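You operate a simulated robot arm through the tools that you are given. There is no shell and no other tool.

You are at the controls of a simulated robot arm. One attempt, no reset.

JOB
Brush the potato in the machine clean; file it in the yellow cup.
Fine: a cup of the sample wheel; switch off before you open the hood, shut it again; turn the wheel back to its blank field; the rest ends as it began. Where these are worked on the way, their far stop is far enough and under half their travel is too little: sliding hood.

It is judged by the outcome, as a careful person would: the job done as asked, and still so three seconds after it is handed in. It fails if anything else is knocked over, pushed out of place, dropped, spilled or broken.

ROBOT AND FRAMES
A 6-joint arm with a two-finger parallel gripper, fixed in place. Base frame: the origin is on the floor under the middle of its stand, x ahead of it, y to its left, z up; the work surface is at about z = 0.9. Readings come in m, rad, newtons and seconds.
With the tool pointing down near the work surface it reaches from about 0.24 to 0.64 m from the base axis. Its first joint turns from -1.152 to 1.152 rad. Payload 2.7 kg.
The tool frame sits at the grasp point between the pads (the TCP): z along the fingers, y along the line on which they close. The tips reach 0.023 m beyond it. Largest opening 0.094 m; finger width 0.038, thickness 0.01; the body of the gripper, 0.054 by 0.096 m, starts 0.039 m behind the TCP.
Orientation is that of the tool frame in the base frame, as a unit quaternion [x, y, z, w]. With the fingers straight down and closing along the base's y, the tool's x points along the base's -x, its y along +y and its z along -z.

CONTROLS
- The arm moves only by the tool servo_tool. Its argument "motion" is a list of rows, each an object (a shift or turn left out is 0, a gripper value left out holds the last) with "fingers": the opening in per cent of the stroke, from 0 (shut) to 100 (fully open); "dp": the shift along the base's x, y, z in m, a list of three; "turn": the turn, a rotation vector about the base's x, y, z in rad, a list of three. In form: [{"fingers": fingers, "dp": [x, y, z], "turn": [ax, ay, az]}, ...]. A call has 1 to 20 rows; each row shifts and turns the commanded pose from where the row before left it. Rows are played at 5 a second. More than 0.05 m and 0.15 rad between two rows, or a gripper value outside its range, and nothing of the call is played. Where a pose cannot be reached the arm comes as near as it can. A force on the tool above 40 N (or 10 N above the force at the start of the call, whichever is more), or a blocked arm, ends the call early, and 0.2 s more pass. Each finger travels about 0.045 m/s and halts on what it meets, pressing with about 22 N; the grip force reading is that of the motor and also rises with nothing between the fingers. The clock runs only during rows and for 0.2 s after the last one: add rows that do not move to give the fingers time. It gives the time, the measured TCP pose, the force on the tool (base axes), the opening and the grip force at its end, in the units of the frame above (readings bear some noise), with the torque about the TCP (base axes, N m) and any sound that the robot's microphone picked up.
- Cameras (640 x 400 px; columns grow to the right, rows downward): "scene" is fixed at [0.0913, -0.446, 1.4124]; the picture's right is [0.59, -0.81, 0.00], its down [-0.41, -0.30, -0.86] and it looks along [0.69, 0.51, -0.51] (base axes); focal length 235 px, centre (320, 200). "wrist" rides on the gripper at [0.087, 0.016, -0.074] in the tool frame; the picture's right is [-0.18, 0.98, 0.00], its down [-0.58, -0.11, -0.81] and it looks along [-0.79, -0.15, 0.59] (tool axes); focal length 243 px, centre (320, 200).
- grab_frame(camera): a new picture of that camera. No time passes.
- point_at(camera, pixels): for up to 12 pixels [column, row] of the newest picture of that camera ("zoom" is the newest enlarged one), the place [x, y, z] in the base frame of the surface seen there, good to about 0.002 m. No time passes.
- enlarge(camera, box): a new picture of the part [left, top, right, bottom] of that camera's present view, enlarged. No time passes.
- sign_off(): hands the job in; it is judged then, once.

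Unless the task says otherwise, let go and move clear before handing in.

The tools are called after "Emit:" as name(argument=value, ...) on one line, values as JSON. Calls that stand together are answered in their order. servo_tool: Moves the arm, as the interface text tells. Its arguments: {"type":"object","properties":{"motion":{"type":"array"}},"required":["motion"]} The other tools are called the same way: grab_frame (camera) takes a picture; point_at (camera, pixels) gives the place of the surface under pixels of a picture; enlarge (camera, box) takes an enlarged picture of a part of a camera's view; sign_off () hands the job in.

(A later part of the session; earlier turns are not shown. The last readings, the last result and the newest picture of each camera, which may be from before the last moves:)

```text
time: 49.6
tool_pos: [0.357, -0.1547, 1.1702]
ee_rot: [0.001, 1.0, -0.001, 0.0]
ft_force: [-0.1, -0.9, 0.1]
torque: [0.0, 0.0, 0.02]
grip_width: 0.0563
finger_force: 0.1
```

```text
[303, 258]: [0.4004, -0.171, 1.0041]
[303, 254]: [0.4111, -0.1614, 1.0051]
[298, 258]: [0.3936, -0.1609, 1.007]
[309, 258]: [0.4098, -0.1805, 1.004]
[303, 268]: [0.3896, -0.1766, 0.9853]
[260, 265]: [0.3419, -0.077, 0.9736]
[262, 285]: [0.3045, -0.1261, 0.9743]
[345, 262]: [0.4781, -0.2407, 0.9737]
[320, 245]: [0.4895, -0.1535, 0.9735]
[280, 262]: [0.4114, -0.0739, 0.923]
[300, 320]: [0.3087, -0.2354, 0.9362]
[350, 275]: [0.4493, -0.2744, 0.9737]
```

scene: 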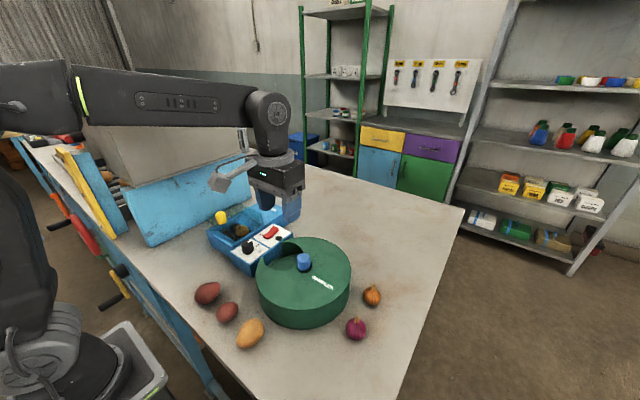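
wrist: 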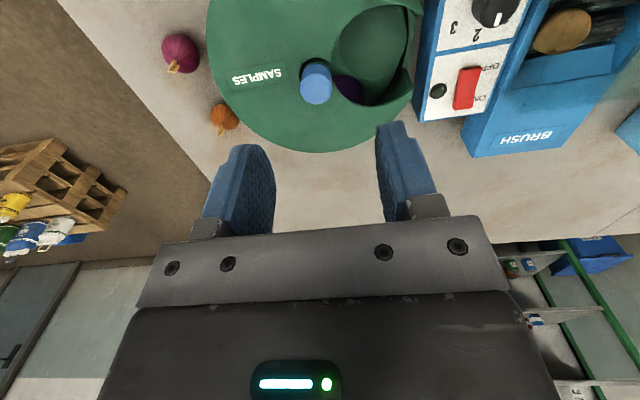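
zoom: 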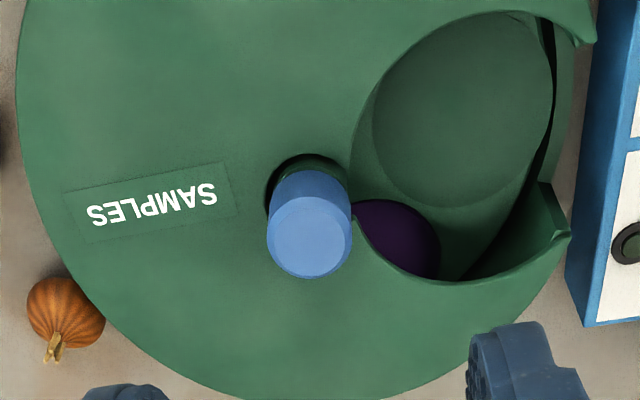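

Knob centre ≈(0.402, −0.1665), top z≈1.004, cover top z≈0.973. I'll yaw the gripper −1.2 rad while moving above the knob, so I can turn it + (counter-clockwise) through a large angle.

Emit:
servo_tool(motion=[{"dp": [0.01, -0.003, -0.01], "turn": [0, 0, -0.15]}, {"dp": [0.01, -0.003, -0.01], "turn": [0, 0, -0.15]}, {"dp": [0.01, -0.003, -0.01], "turn": [0, 0, -0.15]}, {"dp": [0.01, -0.003, -0.01], "turn": [0, 0, -0.15]}, {"dp": [0.005, 0, -0.01], "turn": [0, 0, -0.15]}, {"dp": [0, 0, -0.01], "turn": [0, 0, -0.15]}, {"dp": [0, 0, -0.01], "turn": [0, 0, -0.15]}, {"dp": [0, 0, -0.01], "turn": [0, 0, -0.15]}, {"dp": [0, 0, 0]}])

Emit:
grab_frame(camera="wrist")

Emit:
grab_frame(camera="scene")

```text
time: 51.6
tool_pos: [0.4034, -0.1652, 1.0877]
ee_rot: [0.565, 0.825, 0.0, -0.001]
ft_force: [-0.5, 0.2, 1.0]
torque: [0.01, 0.02, -0.01]
grip_width: 0.0565
finger_force: 0.0
```

```text
taken
```

wrist: 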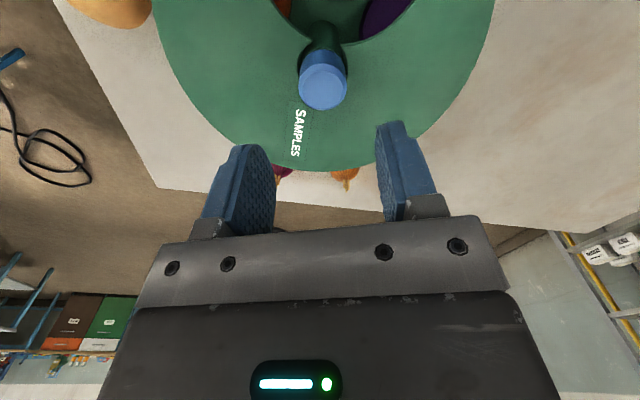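

```text
taken
```

scene: 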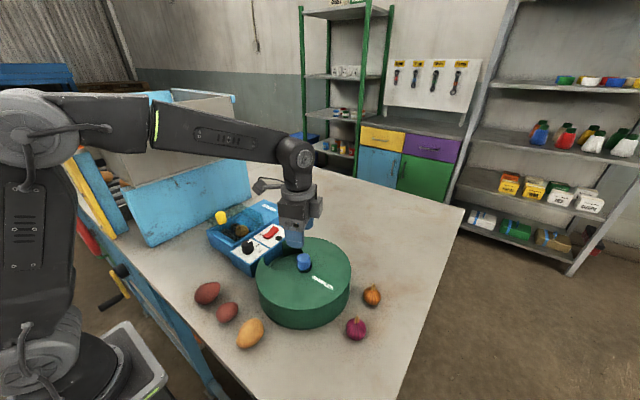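

Good alignment over the knob. I'll descend to TCP z≈1.001 and grip.

Emit:
servo_tool(motion=[{"dp": [-0.001, -0.001, -0.03]}, {"dp": [0, 0, -0.03]}, {"dp": [0, 0, -0.015]}, {"dp": [0, 0, -0.007]}, {"dp": [0, 0, -0.004]}, {"fingers": 20}, {"fingers": 20}, {"fingers": 20}])

Emit:
grab_frame(camera="wrist")

Emit:
enlarge(camera="scene", box=[240, 200, 370, 300])

```text
time: 53.4
tool_pos: [0.4035, -0.1659, 1.0035]
ee_rot: [0.564, 0.826, 0.0, 0.002]
ft_force: [24.5, 8.5, -9.0]
torque: [-0.49, 0.01, 0.01]
grip_width: 0.0338
finger_force: 45.0
```

```text
taken
```

wrist: 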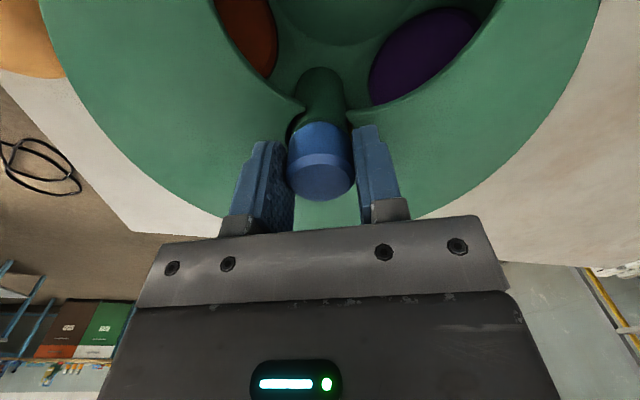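

```text
4.00 times, centred on (305, 250) of scene
```

zoom: 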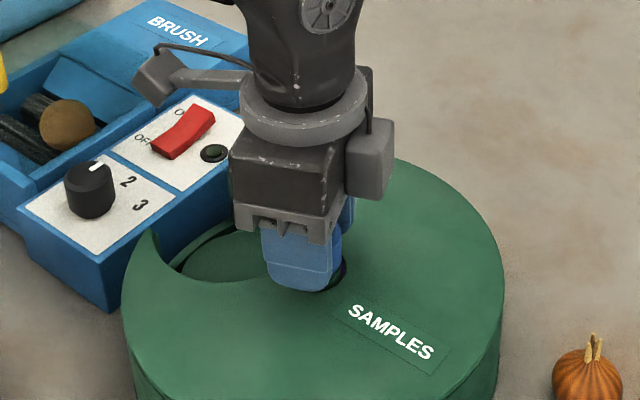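

Lateral force of ~26 N along the closing line means the knob sits slightly toward +x of the TCP. I'll nudge the TCP by a millimetre in that direction to balance the grip.

Emit:
servo_tool(motion=[{"dp": [0.0009, 0.0004, 0]}, {"dp": [0, 0, 0]}])

```text
time: 54.0
tool_pos: [0.4048, -0.1676, 1.0037]
ee_rot: [0.564, 0.826, 0.0, 0.002]
ft_force: [23.4, 9.0, -6.8]
torque: [-0.38, -0.01, 0.01]
grip_width: 0.0341
finger_force: 45.4
```

Force barely changed; I'll shift further in small steps.

Emit:
servo_tool(motion=[{"dp": [0.0014, 0.0005, 0]}, {"dp": [0.0014, 0.0005, 0]}, {"dp": [0, 0, 0]}])

Emit:
enlarge(camera="wrist", box=[220, 40, 420, 240])

```text
time: 54.8
tool_pos: [0.4045, -0.1669, 1.0039]
ee_rot: [0.565, 0.825, -0.002, -0.001]
ft_force: [-3.0, -1.3, 0.5]
torque: [-0.18, -0.99, -0.04]
grip_width: 0.0339
finger_force: 44.7
```

```text
2.00 times, centred on (320, 140) of wrist
```

zoom: 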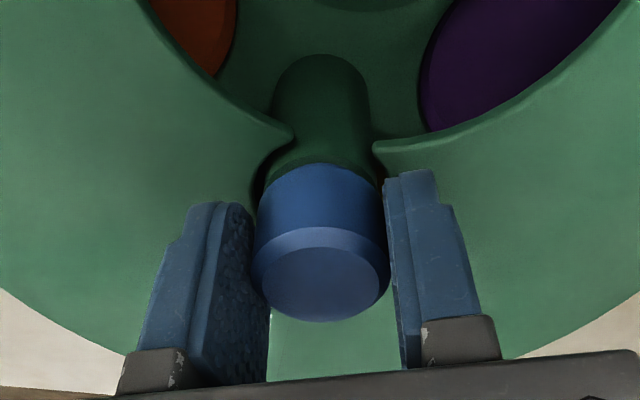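

Balanced now (force ≈3 N), so the knob centre is ≈(0.4045, −0.167). I'll begin turning + by 0.3 rad.

Emit:
servo_tool(motion=[{"turn": [0, 0, 0.1]}, {"turn": [0, 0, 0.1]}, {"turn": [0, 0, 0.1]}, {"dp": [0, 0, 0]}])

Emit:
grab_frame(camera="wrist")

Emit:
enlarge(camera="scene", box=[240, 200, 370, 300])

```text
time: 55.8
tool_pos: [0.4036, -0.1674, 1.0025]
ee_rot: [0.435, 0.9, -0.002, 0.0]
ft_force: [-15.0, -18.6, 3.2]
torque: [0.17, 0.17, 0.01]
grip_width: 0.0339
finger_force: 45.2
```

```text
taken
```

wrist: 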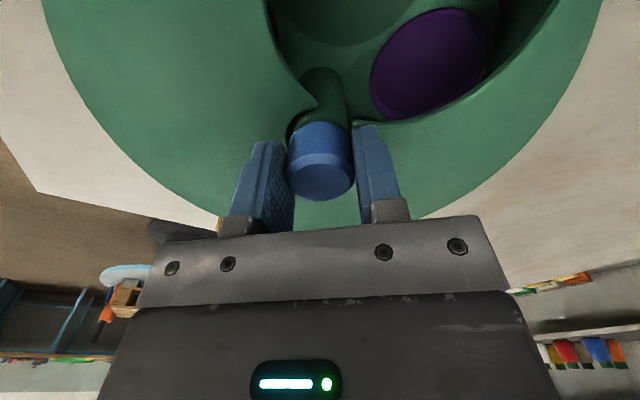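

```text
4.00 times, centred on (305, 250) of scene
```

zoom: 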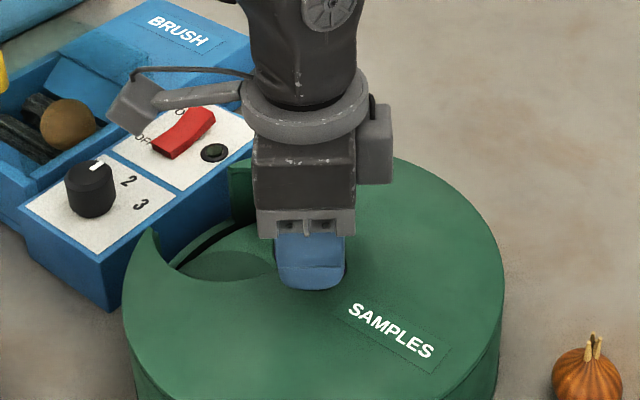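

The wheel turns with the gripper (purple stays put in the wrist view). I'll correct the lateral offset (~−1.6, −2 mm) and turn further.

Emit:
servo_tool(motion=[{"dp": [-0.0014, -0.0018, 0]}, {"turn": [0, 0, 0.1]}, {"turn": [0, 0, 0.1]}, {"turn": [0, 0, 0.1]}, {"dp": [0, 0, 0]}])

Emit:
grab_frame(camera="wrist")

```text
time: 57.0
tool_pos: [0.4047, -0.1674, 1.0034]
ee_rot: [0.296, 0.955, 0.0, -0.001]
ft_force: [-17.9, -2.3, -1.5]
torque: [-0.06, -1.12, -0.01]
grip_width: 0.0336
finger_force: 44.8
```

```text
taken
```

wrist: 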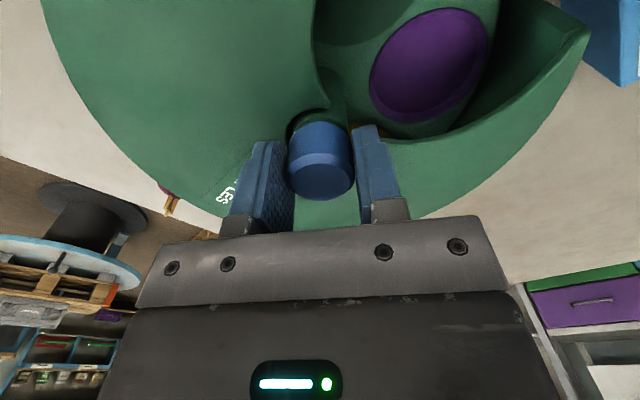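

Purple is well into view and a yellow sliver shows by the finger at (353,130). I'll correct x by −1.8 mm and keep turning.

Emit:
servo_tool(motion=[{"dp": [-0.0017, -0.0002, 0]}, {"turn": [0, 0, 0.1]}, {"turn": [0, 0, 0.1]}, {"turn": [0, 0, 0.1]}, {"turn": [0, 0, 0.1]}, {"dp": [0, 0, 0]}])

Emit:
grab_frame(camera="wrist")

```text
time: 58.4
tool_pos: [0.4043, -0.1674, 1.0025]
ee_rot: [0.098, 0.995, -0.001, 0.002]
ft_force: [24.6, -1.1, -16.6]
torque: [0.58, 0.27, 0.01]
grip_width: 0.0338
finger_force: 44.9
```

```text
taken
```

wrist: 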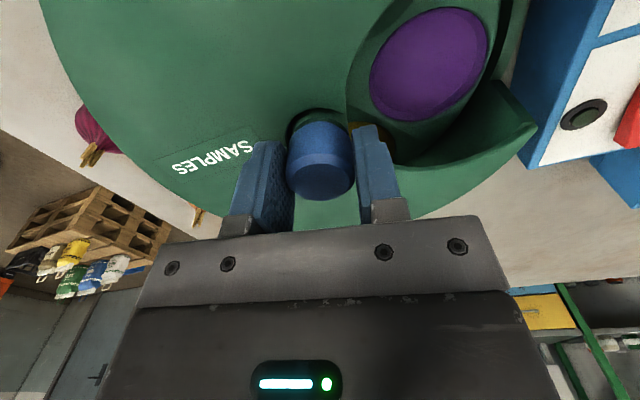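

Forces have built up (24 N x, −17 N z); I'll open briefly to reset the strain, re-centre on the knob, and regrip.

Emit:
servo_tool(motion=[{"fingers": 45}, {"fingers": 45}, {"dp": [0, 0, 0]}])

Emit:
enlarge(camera="wrist", box=[220, 0, 540, 240])

```text
time: 59.2
tool_pos: [0.4018, -0.168, 1.0031]
ee_rot: [0.1, 0.995, -0.002, -0.001]
ft_force: [0.3, -0.5, -0.6]
torque: [0.02, -0.03, 0.03]
grip_width: 0.0426
finger_force: 0.0
```

```text
1.67 times, centred on (380, 120) of wrist
```

zoom: 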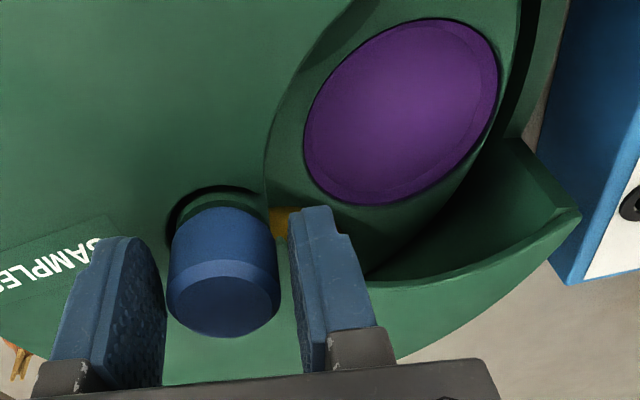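

A yellow cup is next behind purple (sliver at zoom (285,220)). I'll measure the purple cup's centre and the opening's edges to get the angular step.

Emit:
point_at(camera="zoom", pixels=[[400, 112], [320, 160], [490, 60], [400, 200], [430, 30], [270, 150], [575, 210], [370, 280], [222, 300], [282, 220], [345, 20], [520, 140]])

Emit:
enlarge(camera="scene", box=[240, 200, 370, 300])

```text
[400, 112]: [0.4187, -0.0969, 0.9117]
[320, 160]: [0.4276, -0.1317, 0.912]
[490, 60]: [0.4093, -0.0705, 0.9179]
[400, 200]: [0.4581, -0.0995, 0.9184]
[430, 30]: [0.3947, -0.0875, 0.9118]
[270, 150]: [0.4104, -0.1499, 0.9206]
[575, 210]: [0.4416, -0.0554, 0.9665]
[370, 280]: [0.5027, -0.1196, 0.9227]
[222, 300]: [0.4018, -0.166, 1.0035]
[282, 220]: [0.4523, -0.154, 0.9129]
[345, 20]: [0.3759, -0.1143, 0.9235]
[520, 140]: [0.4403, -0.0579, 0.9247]
```

```text
4.00 times, centred on (305, 250) of scene
```

zoom: 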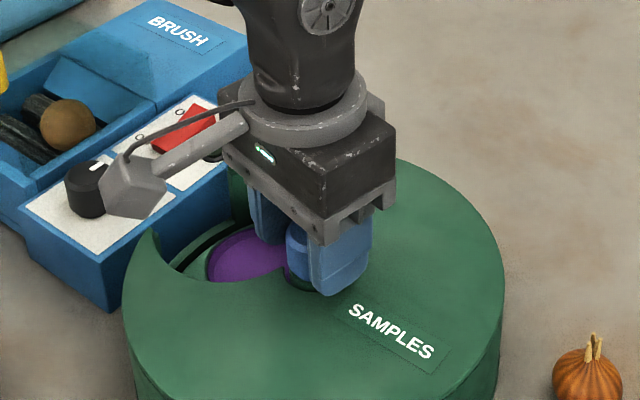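

Purple centre is at ~77° about the knob, radius 0.069 — consistent with five fields 72° apart, so yellow needs ~1.51 rad more. I'll recentre on the knob, regrip and turn on.

Emit:
servo_tool(motion=[{"dp": [0.0023, 0.0006, 0]}, {"dp": [0, 0, 0]}, {"fingers": 30}, {"fingers": 30}, {"dp": [0, 0, 0]}])

```text
time: 60.4
tool_pos: [0.404, -0.1687, 1.003]
ee_rot: [0.1, 0.995, -0.001, 0.001]
ft_force: [-0.6, -7.4, -0.4]
torque: [0.42, 0.23, 0.0]
grip_width: 0.0339
finger_force: 45.2
```

Well balanced now. Continue turning.

Emit:
servo_tool(motion=[{"dp": [0, -0.0006, 0], "turn": [0, 0, 0.1]}, {"turn": [0, 0, 0.1]}, {"turn": [0, 0, 0.1]}, {"turn": [0, 0, 0.1]}, {"dp": [0, 0, 0]}])

```text
time: 61.6
tool_pos: [0.4046, -0.168, 1.004]
ee_rot: [-0.101, 0.995, 0.0, -0.001]
ft_force: [-2.5, -9.5, -5.7]
torque: [0.72, 0.46, 0.02]
grip_width: 0.0339
finger_force: 45.0
```

Emit:
servo_tool(motion=[{"dp": [0, -0.0006, 0], "turn": [0, 0, 0.1]}, {"turn": [0, 0, 0.1]}, {"turn": [0, 0, 0.1]}, {"turn": [0, 0, 0.1]}, {"dp": [0, 0, 0]}])

Emit:
grab_frame(camera="wrist")

```text
time: 62.8
tool_pos: [0.4039, -0.1681, 1.0029]
ee_rot: [-0.297, 0.955, 0.001, 0.0]
ft_force: [-2.9, 1.4, 0.4]
torque: [-0.3, 0.93, 0.04]
grip_width: 0.0336
finger_force: 44.9
```

```text
taken
```

wrist: 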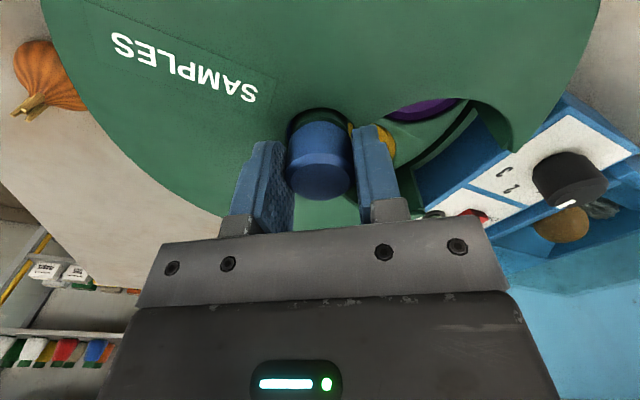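

Yellow is coming into the opening behind the finger. Continue to yaw ≈1.31.

Emit:
servo_tool(motion=[{"turn": [0, 0, 0.1]}, {"turn": [0, 0, 0.1]}, {"turn": [0, 0, 0.1]}, {"turn": [0, 0, 0.1]}, {"dp": [0, 0, 0]}])

Emit:
enlarge(camera="scene", box=[240, 200, 370, 300])

```text
time: 64.0
tool_pos: [0.4043, -0.1698, 1.0028]
ee_rot: [-0.481, 0.877, -0.001, 0.002]
ft_force: [-6.2, -1.0, 11.6]
torque: [0.41, 0.59, -0.02]
grip_width: 0.0337
finger_force: 45.2
```

```text
4.00 times, centred on (305, 250) of scene
```

zoom: 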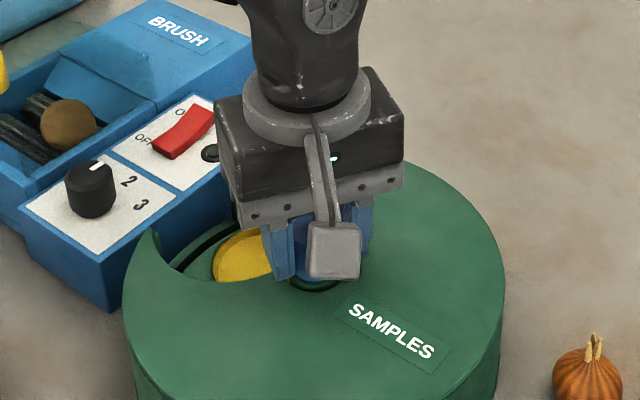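

Yellow cup is arriving in the opening at zoom (240,255). Three more 0.1 rad steps.

Emit:
servo_tool(motion=[{"dp": [-0.0005, 0, 0.0008], "turn": [0, 0, 0.1]}, {"turn": [0, 0, 0.1]}, {"turn": [0, 0, 0.1]}, {"dp": [0, 0, 0]}])

Emit:
enlarge(camera="scene", box=[240, 200, 370, 300])

```text
time: 65.0
tool_pos: [0.4049, -0.169, 1.0031]
ee_rot: [-0.606, 0.796, 0.0, 0.001]
ft_force: [10.3, -4.6, -6.6]
torque: [0.34, -0.05, 0.0]
grip_width: 0.0339
finger_force: 44.9
```

```text
4.00 times, centred on (305, 250) of scene
```

zoom: 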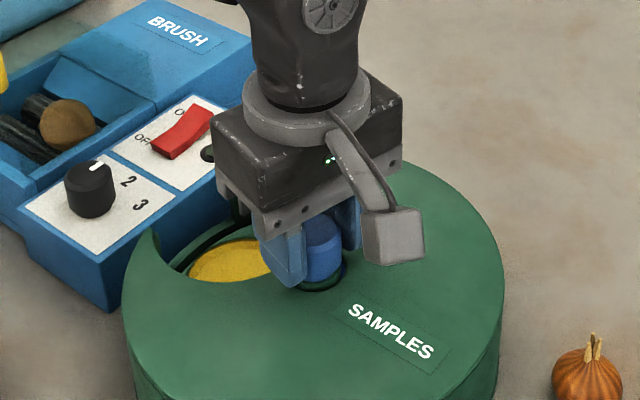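

Yellow is in the opening. I'll release, lift straight up, unwind the yaw to 0, and check the cup position.

Emit:
servo_tool(motion=[{"fingers": 60}, {"fingers": 60}, {"fingers": 60}, {"dp": [0, 0, 0.03]}, {"dp": [0, 0, 0.04]}, {"dp": [0, 0, 0.04]}, {"dp": [-0.01, 0, 0.03], "turn": [0, 0, -0.15]}, {"dp": [-0.01, 0, 0.03], "turn": [0, 0, -0.15]}, {"dp": [-0.01, 0, 0.0], "turn": [0, 0, -0.15]}, {"dp": [-0.01, 0, 0.0], "turn": [0, 0, -0.15]}, {"dp": [-0.01, 0, 0.0], "turn": [0, 0, -0.15]}, {"turn": [0, 0, -0.15]}, {"turn": [0, 0, -0.15]}, {"turn": [0, 0, -0.15]}, {"turn": [0, 0, -0.1]}, {"dp": [0, 0, 0]}])

Emit:
grab_frame(camera="wrist")

Emit:
enlarge(camera="wrist", box=[200, 0, 440, 150])

Emit:
grab_frame(camera="scene")

```text
time: 68.4
tool_pos: [0.3541, -0.1683, 1.1745]
ee_rot: [0.0, 1.0, -0.001, 0.0]
ft_force: [-0.1, -0.1, 0.3]
torque: [0.01, 0.01, 0.02]
grip_width: 0.0562
finger_force: 0.1
```

```text
taken
```

wrist: 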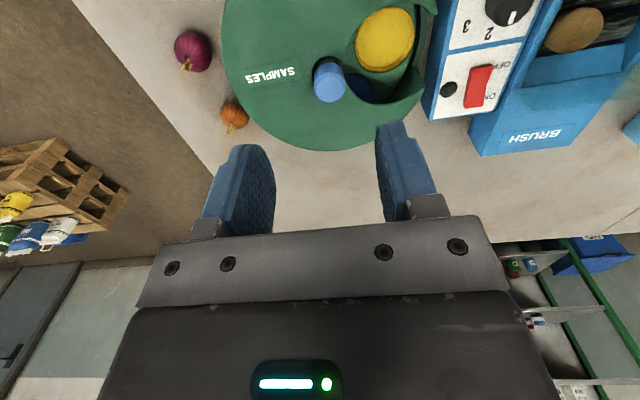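

```text
2.67 times, centred on (320, 75) of wrist
```

zoom: 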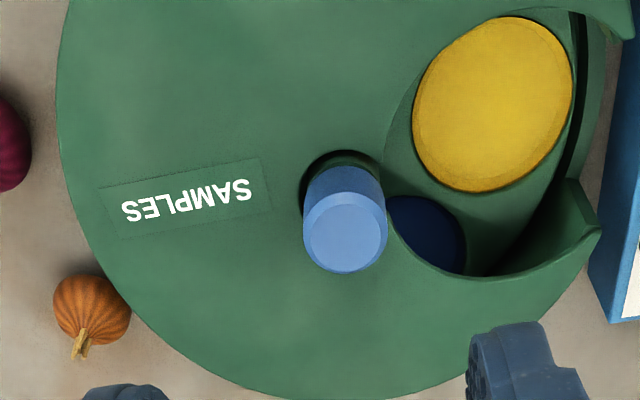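

```text
taken
```

scene: 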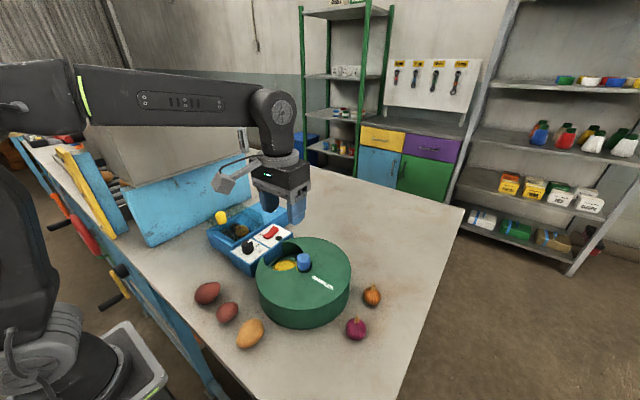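

The yellow cup is now centred in the opening. I'll measure it for placing.

Emit:
point_at(camera="zoom", pixels=[[493, 104], [420, 130], [565, 80], [500, 20], [480, 185], [400, 70], [395, 180], [570, 20], [595, 230], [470, 270], [345, 235], [440, 215]])

Emit:
enlarge(camera="scene", box=[250, 225, 360, 330])

```text
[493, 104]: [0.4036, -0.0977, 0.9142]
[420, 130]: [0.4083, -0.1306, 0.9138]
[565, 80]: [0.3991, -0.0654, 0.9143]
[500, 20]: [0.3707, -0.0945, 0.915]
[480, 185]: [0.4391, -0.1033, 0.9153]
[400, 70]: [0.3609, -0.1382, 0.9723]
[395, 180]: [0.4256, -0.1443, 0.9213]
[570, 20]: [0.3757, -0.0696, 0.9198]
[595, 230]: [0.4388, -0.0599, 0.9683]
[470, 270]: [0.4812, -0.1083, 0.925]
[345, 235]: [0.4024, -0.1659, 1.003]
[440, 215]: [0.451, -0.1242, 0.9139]
```

```text
3.81 times, centred on (305, 278) of scene
```

zoom: 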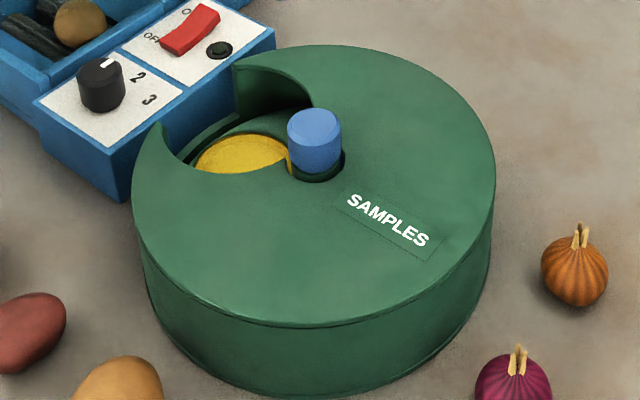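

The cup is centred at ≈(0.404, −0.099), floor z≈0.914, radius ≈0.034. I'll measure the cover cut-out's edge to plan finger clearance, and the potato and hood.

Emit:
point_at(camera="wrist", pixels=[[343, 50], [349, 32], [356, 22], [365, 12], [351, 96], [360, 104], [375, 107], [402, 103], [424, 90], [434, 15], [432, 12], [424, 84]])

Emit:
point_at(camera="zoom", pixels=[[155, 122], [160, 145], [180, 168], [205, 175], [250, 170], [310, 95], [280, 75], [235, 65], [240, 100], [185, 155], [290, 160], [310, 105]])

```text
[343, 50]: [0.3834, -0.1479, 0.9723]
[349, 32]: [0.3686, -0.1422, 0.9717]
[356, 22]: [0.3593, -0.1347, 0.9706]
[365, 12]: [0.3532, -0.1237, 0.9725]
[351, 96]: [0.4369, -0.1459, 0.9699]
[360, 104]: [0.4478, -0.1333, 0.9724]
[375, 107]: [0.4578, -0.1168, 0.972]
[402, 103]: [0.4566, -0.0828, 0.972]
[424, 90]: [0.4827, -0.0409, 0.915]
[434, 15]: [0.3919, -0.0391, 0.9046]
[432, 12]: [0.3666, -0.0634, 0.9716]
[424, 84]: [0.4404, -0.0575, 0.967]
```

```text
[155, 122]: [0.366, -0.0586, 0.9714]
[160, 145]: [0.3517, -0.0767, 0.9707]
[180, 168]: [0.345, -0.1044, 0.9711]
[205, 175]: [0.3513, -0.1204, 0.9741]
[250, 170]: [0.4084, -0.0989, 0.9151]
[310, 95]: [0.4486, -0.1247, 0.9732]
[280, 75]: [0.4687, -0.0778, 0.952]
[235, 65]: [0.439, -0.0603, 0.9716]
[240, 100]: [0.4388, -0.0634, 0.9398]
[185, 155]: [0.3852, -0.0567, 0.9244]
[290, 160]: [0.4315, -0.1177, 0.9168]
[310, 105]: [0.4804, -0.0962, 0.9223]
```

Cut-out circle is centred ≈(0.404, −0.100), radius ≈0.053: placing with the fingers closing along x (yaw −90°) gives clearance from the knob. Next, move above the hood's yellow knob.

Emit:
servo_tool(motion=[{"dp": [0, 0.045, 0]}, {"dp": [0, 0.045, 0]}, {"dp": [0, 0.045, 0]}, {"dp": [0, 0.045, 0]}, {"dp": [0, 0.045, 0]}, {"dp": [-0.01, 0.045, 0]}, {"dp": [-0.02, 0.005, -0.02]}, {"dp": [0, 0, 0]}])

Emit:
grab_frame(camera="wrist")

Emit:
enlarge(camera="wrist", box=[220, 0, 460, 150])

Emit:
enlarge(camera="scene", box=[190, 180, 310, 260])

```text
time: 70.2
tool_pos: [0.3224, 0.1033, 1.1551]
ee_rot: [-0.001, 1.0, 0.0, -0.001]
ft_force: [-0.9, 0.7, 0.0]
torque: [0.02, 0.03, -0.02]
grip_width: 0.0566
finger_force: 0.1
```

```text
taken
```

wrist: 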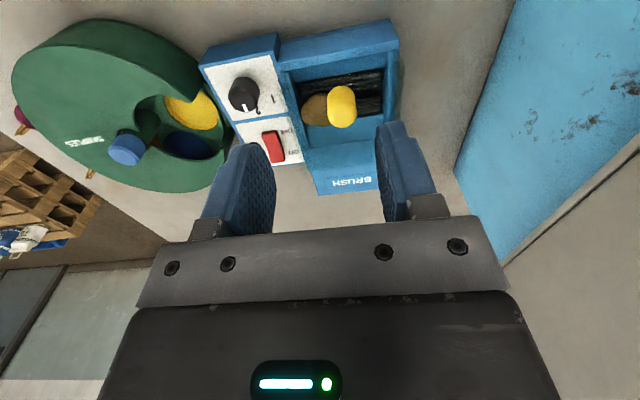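

```text
2.67 times, centred on (340, 75) of wrist
```

zoom: 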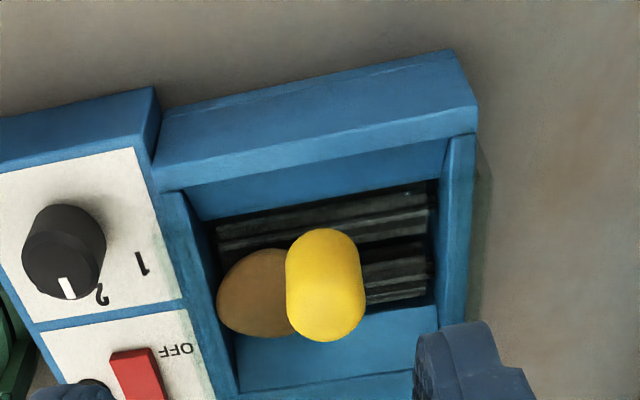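

```text
5.00 times, centred on (250, 220) of scene
```

zoom: 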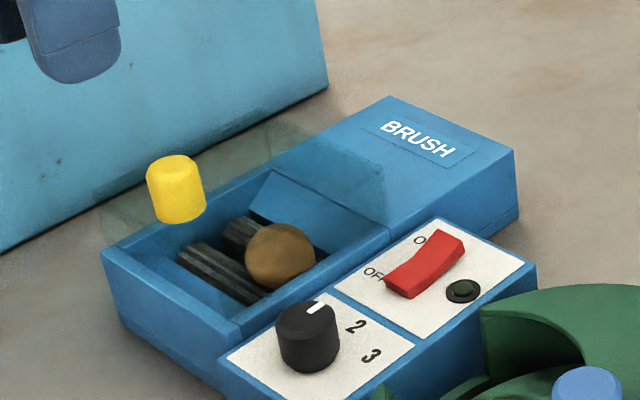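

I'll measure the yellow knob from both views.

Emit:
point_at(camera="wrist", pixels=[[342, 113], [342, 100], [342, 120], [330, 110], [354, 110], [340, 92], [342, 126], [315, 110], [310, 120], [305, 108]])

Emit:
point_at(camera="zoom", pixels=[[175, 165], [150, 170], [200, 168], [178, 200], [160, 200], [200, 195], [178, 220], [280, 250], [262, 245], [300, 270], [262, 275], [280, 280]])

```text
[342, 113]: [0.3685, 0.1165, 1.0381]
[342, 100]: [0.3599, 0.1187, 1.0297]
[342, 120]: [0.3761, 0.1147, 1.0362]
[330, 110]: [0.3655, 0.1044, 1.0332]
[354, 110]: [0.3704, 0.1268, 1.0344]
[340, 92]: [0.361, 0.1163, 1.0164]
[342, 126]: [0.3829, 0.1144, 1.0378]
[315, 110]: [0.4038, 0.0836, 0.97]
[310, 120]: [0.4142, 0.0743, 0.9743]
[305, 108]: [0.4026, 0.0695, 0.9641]
```

```text
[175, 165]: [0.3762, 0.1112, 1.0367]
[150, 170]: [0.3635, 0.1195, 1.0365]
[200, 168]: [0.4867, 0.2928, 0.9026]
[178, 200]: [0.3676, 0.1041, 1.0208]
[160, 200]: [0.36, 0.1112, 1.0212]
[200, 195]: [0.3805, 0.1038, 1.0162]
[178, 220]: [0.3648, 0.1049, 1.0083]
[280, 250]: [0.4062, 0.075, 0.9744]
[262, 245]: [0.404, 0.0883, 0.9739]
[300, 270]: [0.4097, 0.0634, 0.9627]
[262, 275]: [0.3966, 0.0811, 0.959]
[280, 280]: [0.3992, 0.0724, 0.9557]
```

Yellow knob centre ≈(0.372, 0.1155), radius ≈12 mm, z 1.005–1.038. I'll descend around it and grip.

Emit:
servo_tool(motion=[{"dp": [0.02, 0.006, -0.02]}, {"dp": [0.02, 0.006, -0.02]}, {"dp": [0.0096, 0.0002, -0.02]}, {"dp": [0, 0, -0.03]}, {"dp": [0, 0, -0.02]}, {"dp": [0, 0, -0.01]}, {"dp": [0, 0, 0]}])

Emit:
enlarge(camera="wrist", box=[220, 40, 460, 240])

Emit:
enlarge(camera="scene", box=[180, 160, 300, 260])

```text
time: 71.8
tool_pos: [0.3723, 0.118, 1.0337]
ee_rot: [-0.002, 1.0, 0.0, 0.0]
ft_force: [-0.1, 0.0, 0.2]
torque: [-0.01, 0.0, 0.03]
grip_width: 0.0564
finger_force: 0.0
```

```text
2.00 times, centred on (340, 140) of wrist
```

zoom: 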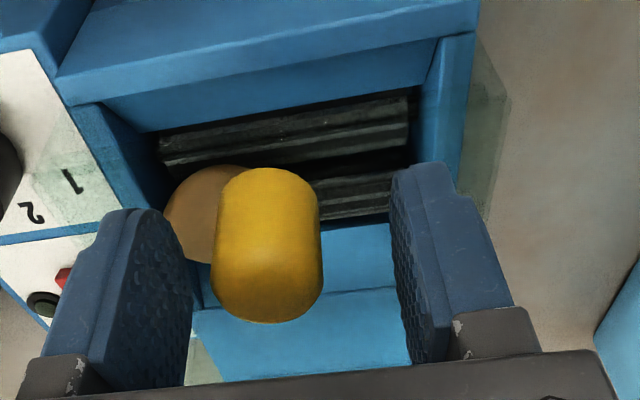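

```text
4.00 times, centred on (240, 210) of scene
```

zoom: 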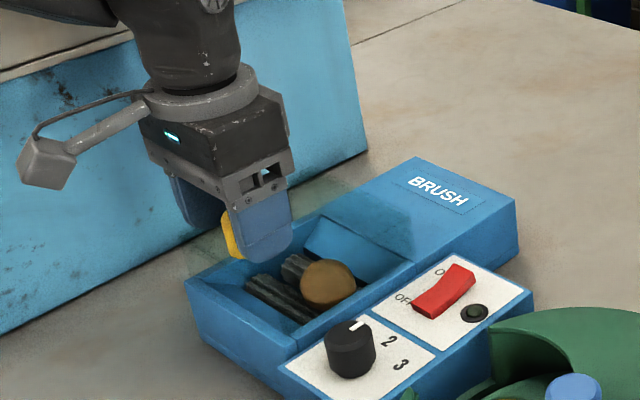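

The knob is ~3 mm toward −y of the tool axis; I'll correct and grip.

Emit:
servo_tool(motion=[{"dp": [0, -0.003, 0]}, {"fingers": 20}, {"fingers": 20}, {"fingers": 20}, {"dp": [0, 0, 0]}])

```text
time: 73.0
tool_pos: [0.3728, 0.1148, 1.0346]
ee_rot: [0.0, 1.0, -0.001, 0.0]
ft_force: [0.6, -11.1, 0.2]
torque: [0.41, -0.06, 0.02]
grip_width: 0.0278
finger_force: 44.9
```

Gripped (width 27.8 mm). I'll relieve the small y offset and slide the hood +x in small steps.

Emit:
servo_tool(motion=[{"dp": [0, -0.001, 0]}, {"dp": [0.005, 0, 0]}, {"dp": [0.01, 0, 0]}, {"dp": [0.01, 0, 0]}, {"dp": [0, 0, 0]}])

Emit:
enlarge(camera="scene", box=[180, 160, 300, 260])

```text
time: 74.2
tool_pos: [0.3985, 0.1161, 1.0357]
ee_rot: [-0.001, 1.0, 0.0, 0.0]
ft_force: [0.4, -3.4, -8.9]
torque: [0.65, -0.28, -0.02]
grip_width: 0.0275
finger_force: 45.0
```

```text
4.00 times, centred on (240, 210) of scene
```

zoom: 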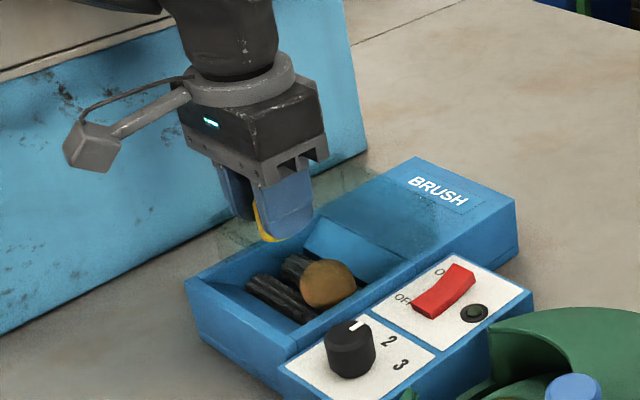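

The hood slides +x freely. Continue toward the far stop with small z correction.

Emit:
servo_tool(motion=[{"dp": [0.01, 0, -0.0008]}, {"dp": [0.01, 0, 0]}, {"dp": [0.01, 0, 0]}, {"dp": [0.01, 0, 0]}, {"dp": [0.01, 0, 0]}, {"dp": [0, 0, 0]}])

```text
time: 75.6
tool_pos: [0.4491, 0.1146, 1.035]
ee_rot: [-0.001, 1.0, 0.0, 0.001]
ft_force: [0.6, -3.4, 7.6]
torque: [0.46, -1.33, 0.02]
grip_width: 0.0276
finger_force: 44.9
```

Emit:
servo_tool(motion=[{"dp": [0.01, 0, 0.0005]}, {"dp": [0.01, 0, 0]}, {"dp": [0.01, 0, 0]}, {"dp": [0.008, 0, 0]}, {"dp": [0.006, 0, 0]}, {"dp": [0, 0, 0]}])

Emit:
enlarge(camera="scene", box=[180, 160, 300, 260])

```text
time: 77.0
tool_pos: [0.4907, 0.1139, 1.0318]
ee_rot: [-0.001, 1.0, -0.002, -0.004]
ft_force: [-29.5, -3.6, -2.9]
torque: [0.59, 0.37, 0.04]
grip_width: 0.0276
finger_force: 44.9
```

```text
4.00 times, centred on (240, 210) of scene
```

zoom: 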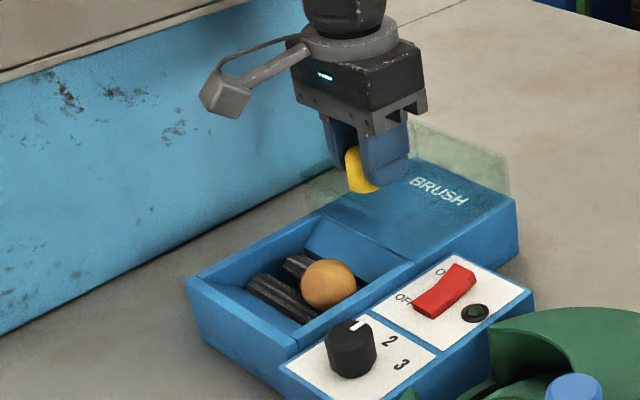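

Force of −29.5 N at x≈0.491: far stop reached (travel ≈0.118 m), and the potato looks clean yellow-tan. I'll relax, release, and rise.

Emit:
servo_tool(motion=[{"dp": [-0.003, 0, 0]}, {"fingers": 60}, {"fingers": 60}, {"fingers": 60}, {"dp": [0, 0, 0.03]}, {"dp": [0, 0, 0.04]}, {"dp": [-0.035, -0.01, 0.02]}, {"dp": [-0.035, -0.01, 0.02]}, {"dp": [-0.035, -0.01, 0.0]}, {"dp": [0, 0, 0]}])

Emit:
grab_frame(camera="wrist")

Emit:
enlarge(camera="wrist", box=[240, 0, 440, 125])

Emit:
enlarge(camera="scene", box=[190, 180, 310, 260])

```text
time: 79.2
tool_pos: [0.3861, 0.0831, 1.1464]
ee_rot: [-0.002, 1.0, 0.001, 0.0]
ft_force: [0.2, 0.4, 0.5]
torque: [-0.01, 0.02, 0.02]
grip_width: 0.0564
finger_force: 0.0
```

```text
taken
```

wrist: 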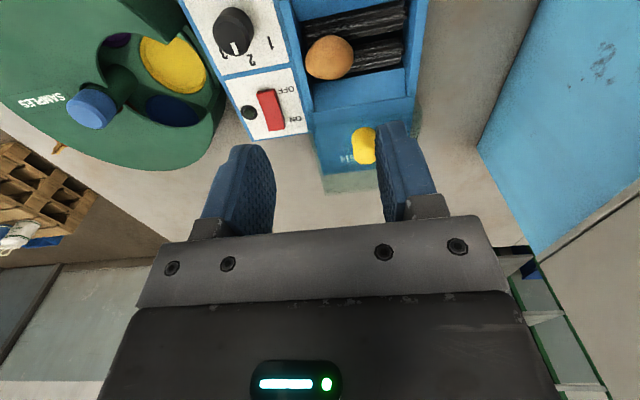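

```text
3.20 times, centred on (340, 62) of wrist
```

zoom: 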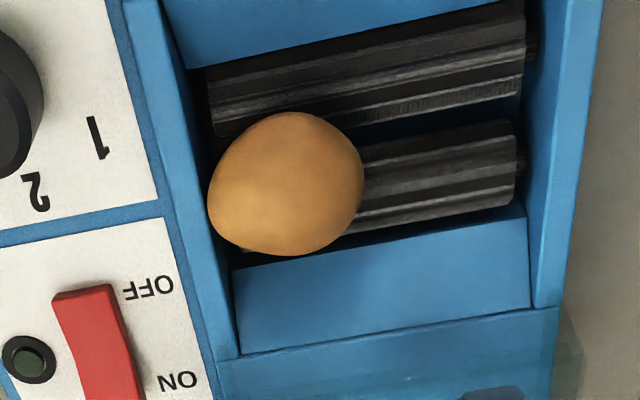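

```text
5.00 times, centred on (250, 220) of scene
```

zoom: 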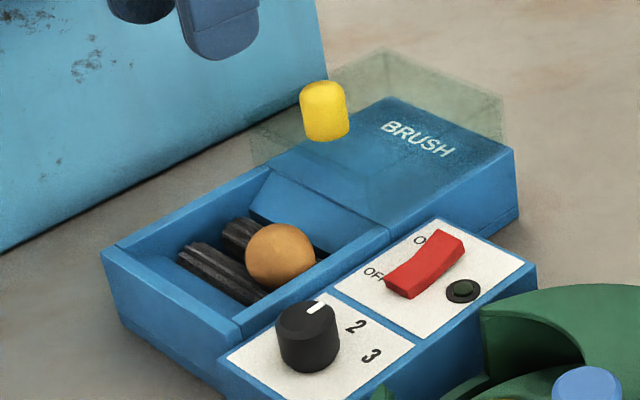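

The hood is fully open and the potato is clean uniform tan. I'll measure the potato, rollers and bay walls.

Emit:
point_at(camera="wrist", pixels=[[330, 57], [307, 62], [352, 57], [331, 38], [329, 77], [298, 55], [300, 75], [370, 55], [375, 20], [330, 25], [410, 50], [360, 88]])

Emit:
point_at(camera="zoom", pixels=[[280, 250], [250, 250], [312, 255], [280, 228], [280, 280], [320, 290], [345, 260], [200, 270], [110, 255], [240, 325], [270, 200], [225, 275]])

```text
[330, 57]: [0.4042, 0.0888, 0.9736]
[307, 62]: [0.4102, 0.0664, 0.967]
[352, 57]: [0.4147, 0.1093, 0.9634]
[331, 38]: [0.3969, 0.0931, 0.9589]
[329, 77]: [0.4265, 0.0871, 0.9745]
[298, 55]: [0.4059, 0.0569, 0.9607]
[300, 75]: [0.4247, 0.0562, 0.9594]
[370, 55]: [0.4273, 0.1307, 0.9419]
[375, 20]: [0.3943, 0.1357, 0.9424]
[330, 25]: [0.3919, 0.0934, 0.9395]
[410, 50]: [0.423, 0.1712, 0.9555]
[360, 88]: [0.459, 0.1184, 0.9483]
```

```text
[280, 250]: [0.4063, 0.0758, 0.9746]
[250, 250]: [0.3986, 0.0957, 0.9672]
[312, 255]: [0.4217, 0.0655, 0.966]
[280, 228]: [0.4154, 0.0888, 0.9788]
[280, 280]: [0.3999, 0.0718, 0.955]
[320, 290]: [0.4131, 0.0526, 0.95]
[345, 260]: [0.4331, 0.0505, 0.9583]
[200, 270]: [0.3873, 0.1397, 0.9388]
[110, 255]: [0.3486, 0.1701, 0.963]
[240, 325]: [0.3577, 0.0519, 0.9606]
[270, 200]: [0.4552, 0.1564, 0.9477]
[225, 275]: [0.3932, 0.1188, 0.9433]
```

Potato centre ≈(0.415, 0.088, 0.956), roller tops ≈0.944; the −y wall is close, so I should grip along x. I need the hood's front edge position now — enlarging.

Emit:
enlarge(camera="scene", box=[225, 185, 305, 240])

Emit:
enlarge(camera="wrist", box=[280, 80, 440, 200])

```text
7.27 times, centred on (265, 212) of scene
```

zoom: 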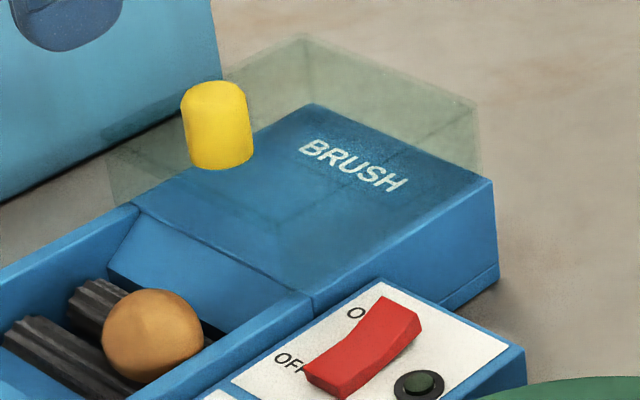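

```text
3.33 times, centred on (360, 140) of wrist
```

zoom: 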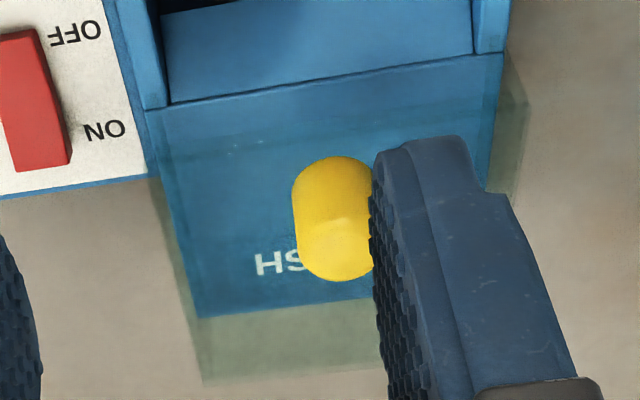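

Emit:
point_at(camera="zoom", pixels=[[320, 70], [320, 92], [320, 130], [330, 25], [160, 110], [490, 58], [330, 230], [330, 255], [330, 175], [250, 50], [140, 60], [495, 30]])

```text
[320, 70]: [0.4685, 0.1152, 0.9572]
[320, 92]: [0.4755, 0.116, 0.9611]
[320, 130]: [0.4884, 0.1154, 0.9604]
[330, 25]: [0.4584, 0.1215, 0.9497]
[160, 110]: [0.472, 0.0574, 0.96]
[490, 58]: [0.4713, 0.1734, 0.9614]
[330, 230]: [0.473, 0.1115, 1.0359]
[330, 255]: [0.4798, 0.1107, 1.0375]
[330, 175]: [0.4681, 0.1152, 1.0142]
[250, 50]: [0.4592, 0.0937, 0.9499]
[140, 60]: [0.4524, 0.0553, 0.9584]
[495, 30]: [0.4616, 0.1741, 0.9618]
```

Hood's front top edge is at x≈0.455, z≈1.003 (ray through scene (259,217)); potato spans x≈0.391–0.436. With closing along x at TCP x≈0.4125 and the present 56 mm opening, both the hood and potato clear. I'll yaw −90° up high and centre.

Emit:
servo_tool(motion=[{"turn": [0, 0, -0.15]}, {"turn": [0, 0, -0.15]}, {"turn": [0, 0, -0.15]}, {"turn": [0, 0, -0.15]}, {"turn": [0, 0, -0.15]}, {"turn": [0, 0, -0.15]}, {"turn": [0, 0, -0.15]}, {"turn": [0, 0, -0.15]}, {"turn": [0, 0, -0.15]}, {"turn": [0, 0, -0.15]}, {"dp": [0.013, 0.002, 0], "turn": [0, 0, -0.0708]}, {"dp": [0.013, 0.002, 0]}, {"dp": [0, 0, 0]}, {"dp": [0, 0, 0]}])

Emit:
grab_frame(camera="wrist")

Emit:
enlarge(camera="scene", box=[190, 140, 310, 260])

```text
time: 82.2
tool_pos: [0.4113, 0.0895, 1.1413]
ee_rot: [0.706, 0.708, -0.001, -0.001]
ft_force: [0.2, -0.6, -0.3]
torque: [-0.04, -0.04, -0.01]
grip_width: 0.0565
finger_force: 0.0
```

```text
taken
```

wrist: 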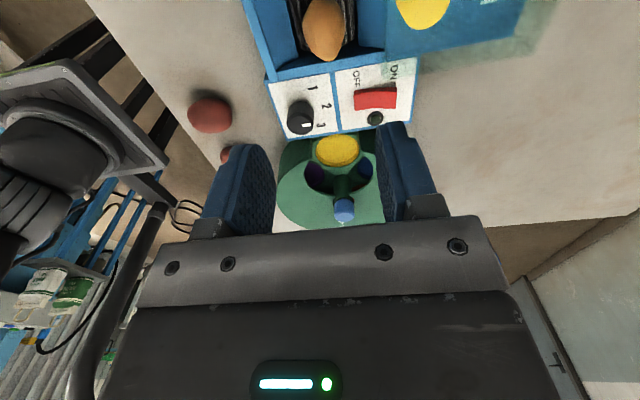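

```text
3.33 times, centred on (250, 200) of scene
```

zoom: 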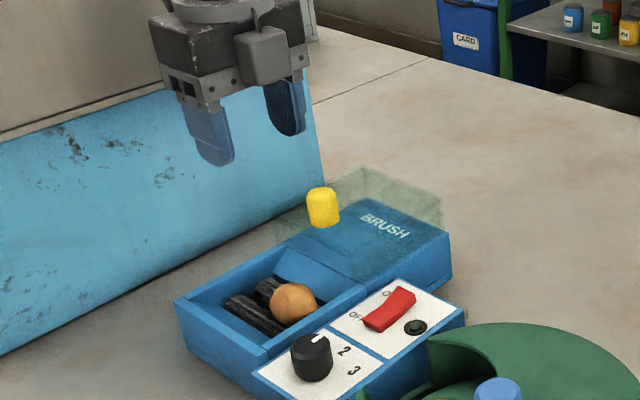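

From this side I see the potato at (324,28). I'll measure its x-extents here.

Emit:
enlarge(camera="wrist", box=[260, 0, 420, 100])

Emit:
point_at(camera="wrist", pixels=[[324, 28], [306, 28], [341, 28], [309, 20], [343, 15], [324, 5], [324, 55], [316, 50], [300, 30], [350, 30], [392, 20], [405, 20]])

```text
4.00 times, centred on (340, 50) of wrist
```

zoom: 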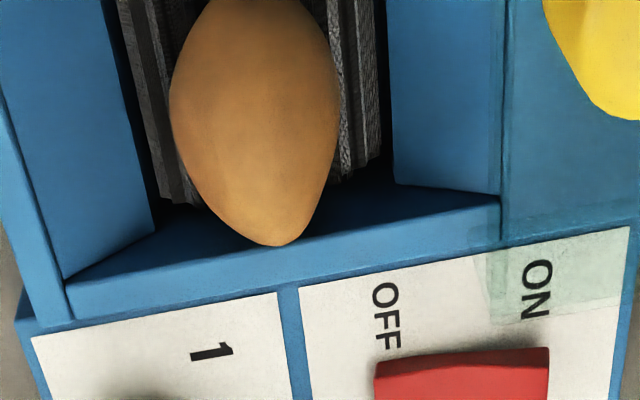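

```text
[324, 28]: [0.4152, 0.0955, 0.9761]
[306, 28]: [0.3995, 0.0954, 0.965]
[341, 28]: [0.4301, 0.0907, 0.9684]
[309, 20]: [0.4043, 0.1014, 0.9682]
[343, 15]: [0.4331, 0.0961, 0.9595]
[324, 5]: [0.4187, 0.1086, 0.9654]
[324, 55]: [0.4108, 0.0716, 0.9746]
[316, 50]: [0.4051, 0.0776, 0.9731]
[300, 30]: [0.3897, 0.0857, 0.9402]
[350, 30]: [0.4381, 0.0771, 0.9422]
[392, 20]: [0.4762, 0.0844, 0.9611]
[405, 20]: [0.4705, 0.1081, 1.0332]
```

Potato's long axis lies along y, centred x≈0.4155; the hood's front edge is x≈0.455–0.46. I'll shift slightly and descend to a checkpoint just above.

Emit:
servo_tool(motion=[{"dp": [0.0015, 0.003, -0.03]}, {"dp": [0, 0, -0.04]}, {"dp": [0, 0, -0.035]}, {"dp": [0, 0, -0.015]}, {"dp": [0, 0, 0]}])

Emit:
grab_frame(camera="wrist")

Emit:
enlarge(camera="scene", box=[210, 170, 300, 245])

```text
time: 83.4
tool_pos: [0.4111, 0.0921, 1.0227]
ee_rot: [0.706, 0.708, 0.0, 0.0]
ft_force: [1.1, -0.1, 0.7]
torque: [0.01, 0.0, 0.0]
grip_width: 0.0563
finger_force: 0.0
```

```text
taken
```

wrist: 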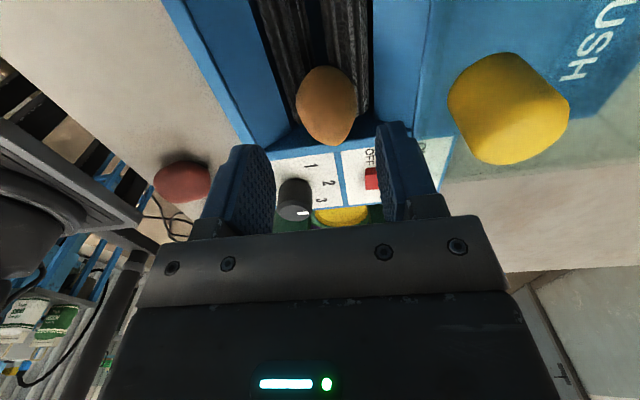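

```text
5.33 times, centred on (255, 208) of scene
```

zoom: 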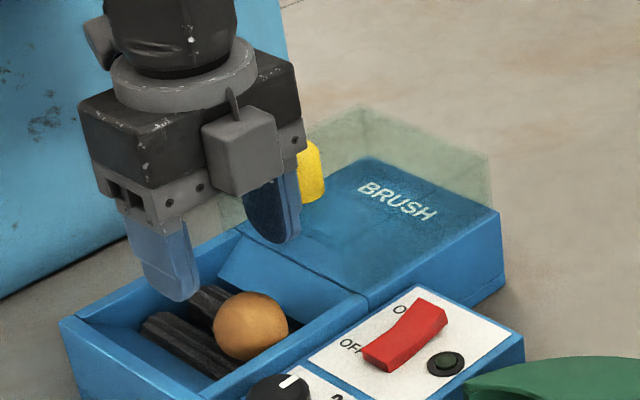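

Potato sits ~4 mm toward +x of the tool plane, as expected. Shift +1.5 mm in x and descend to TCP z≈0.971.

Emit:
servo_tool(motion=[{"dp": [0.0018, 0, -0.015]}, {"dp": [0, 0, -0.015]}, {"dp": [0, 0, -0.01]}, {"dp": [0, 0, -0.006]}, {"dp": [0, 0, -0.004]}, {"dp": [0, 0, 0]}])

Emit:
grab_frame(camera="wrist")

Emit:
enlarge(camera="scene", box=[210, 170, 300, 245])

```text
time: 84.8
tool_pos: [0.4133, 0.0918, 0.9735]
ee_rot: [0.706, 0.708, -0.001, 0.001]
ft_force: [-0.2, -0.3, 0.0]
torque: [-0.02, 0.0, 0.02]
grip_width: 0.0564
finger_force: 0.1
```

```text
taken
```

wrist: 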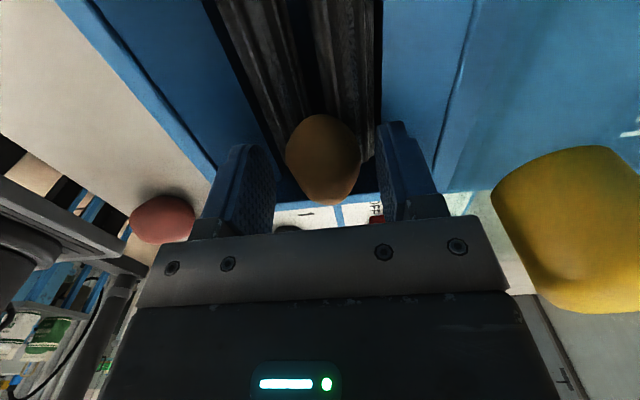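

```text
5.33 times, centred on (255, 208) of scene
```

zoom: 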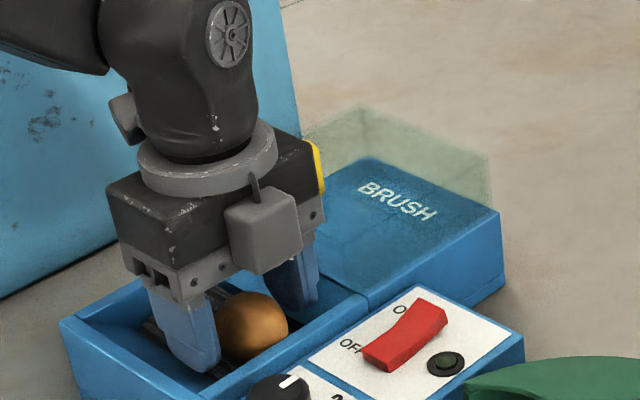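

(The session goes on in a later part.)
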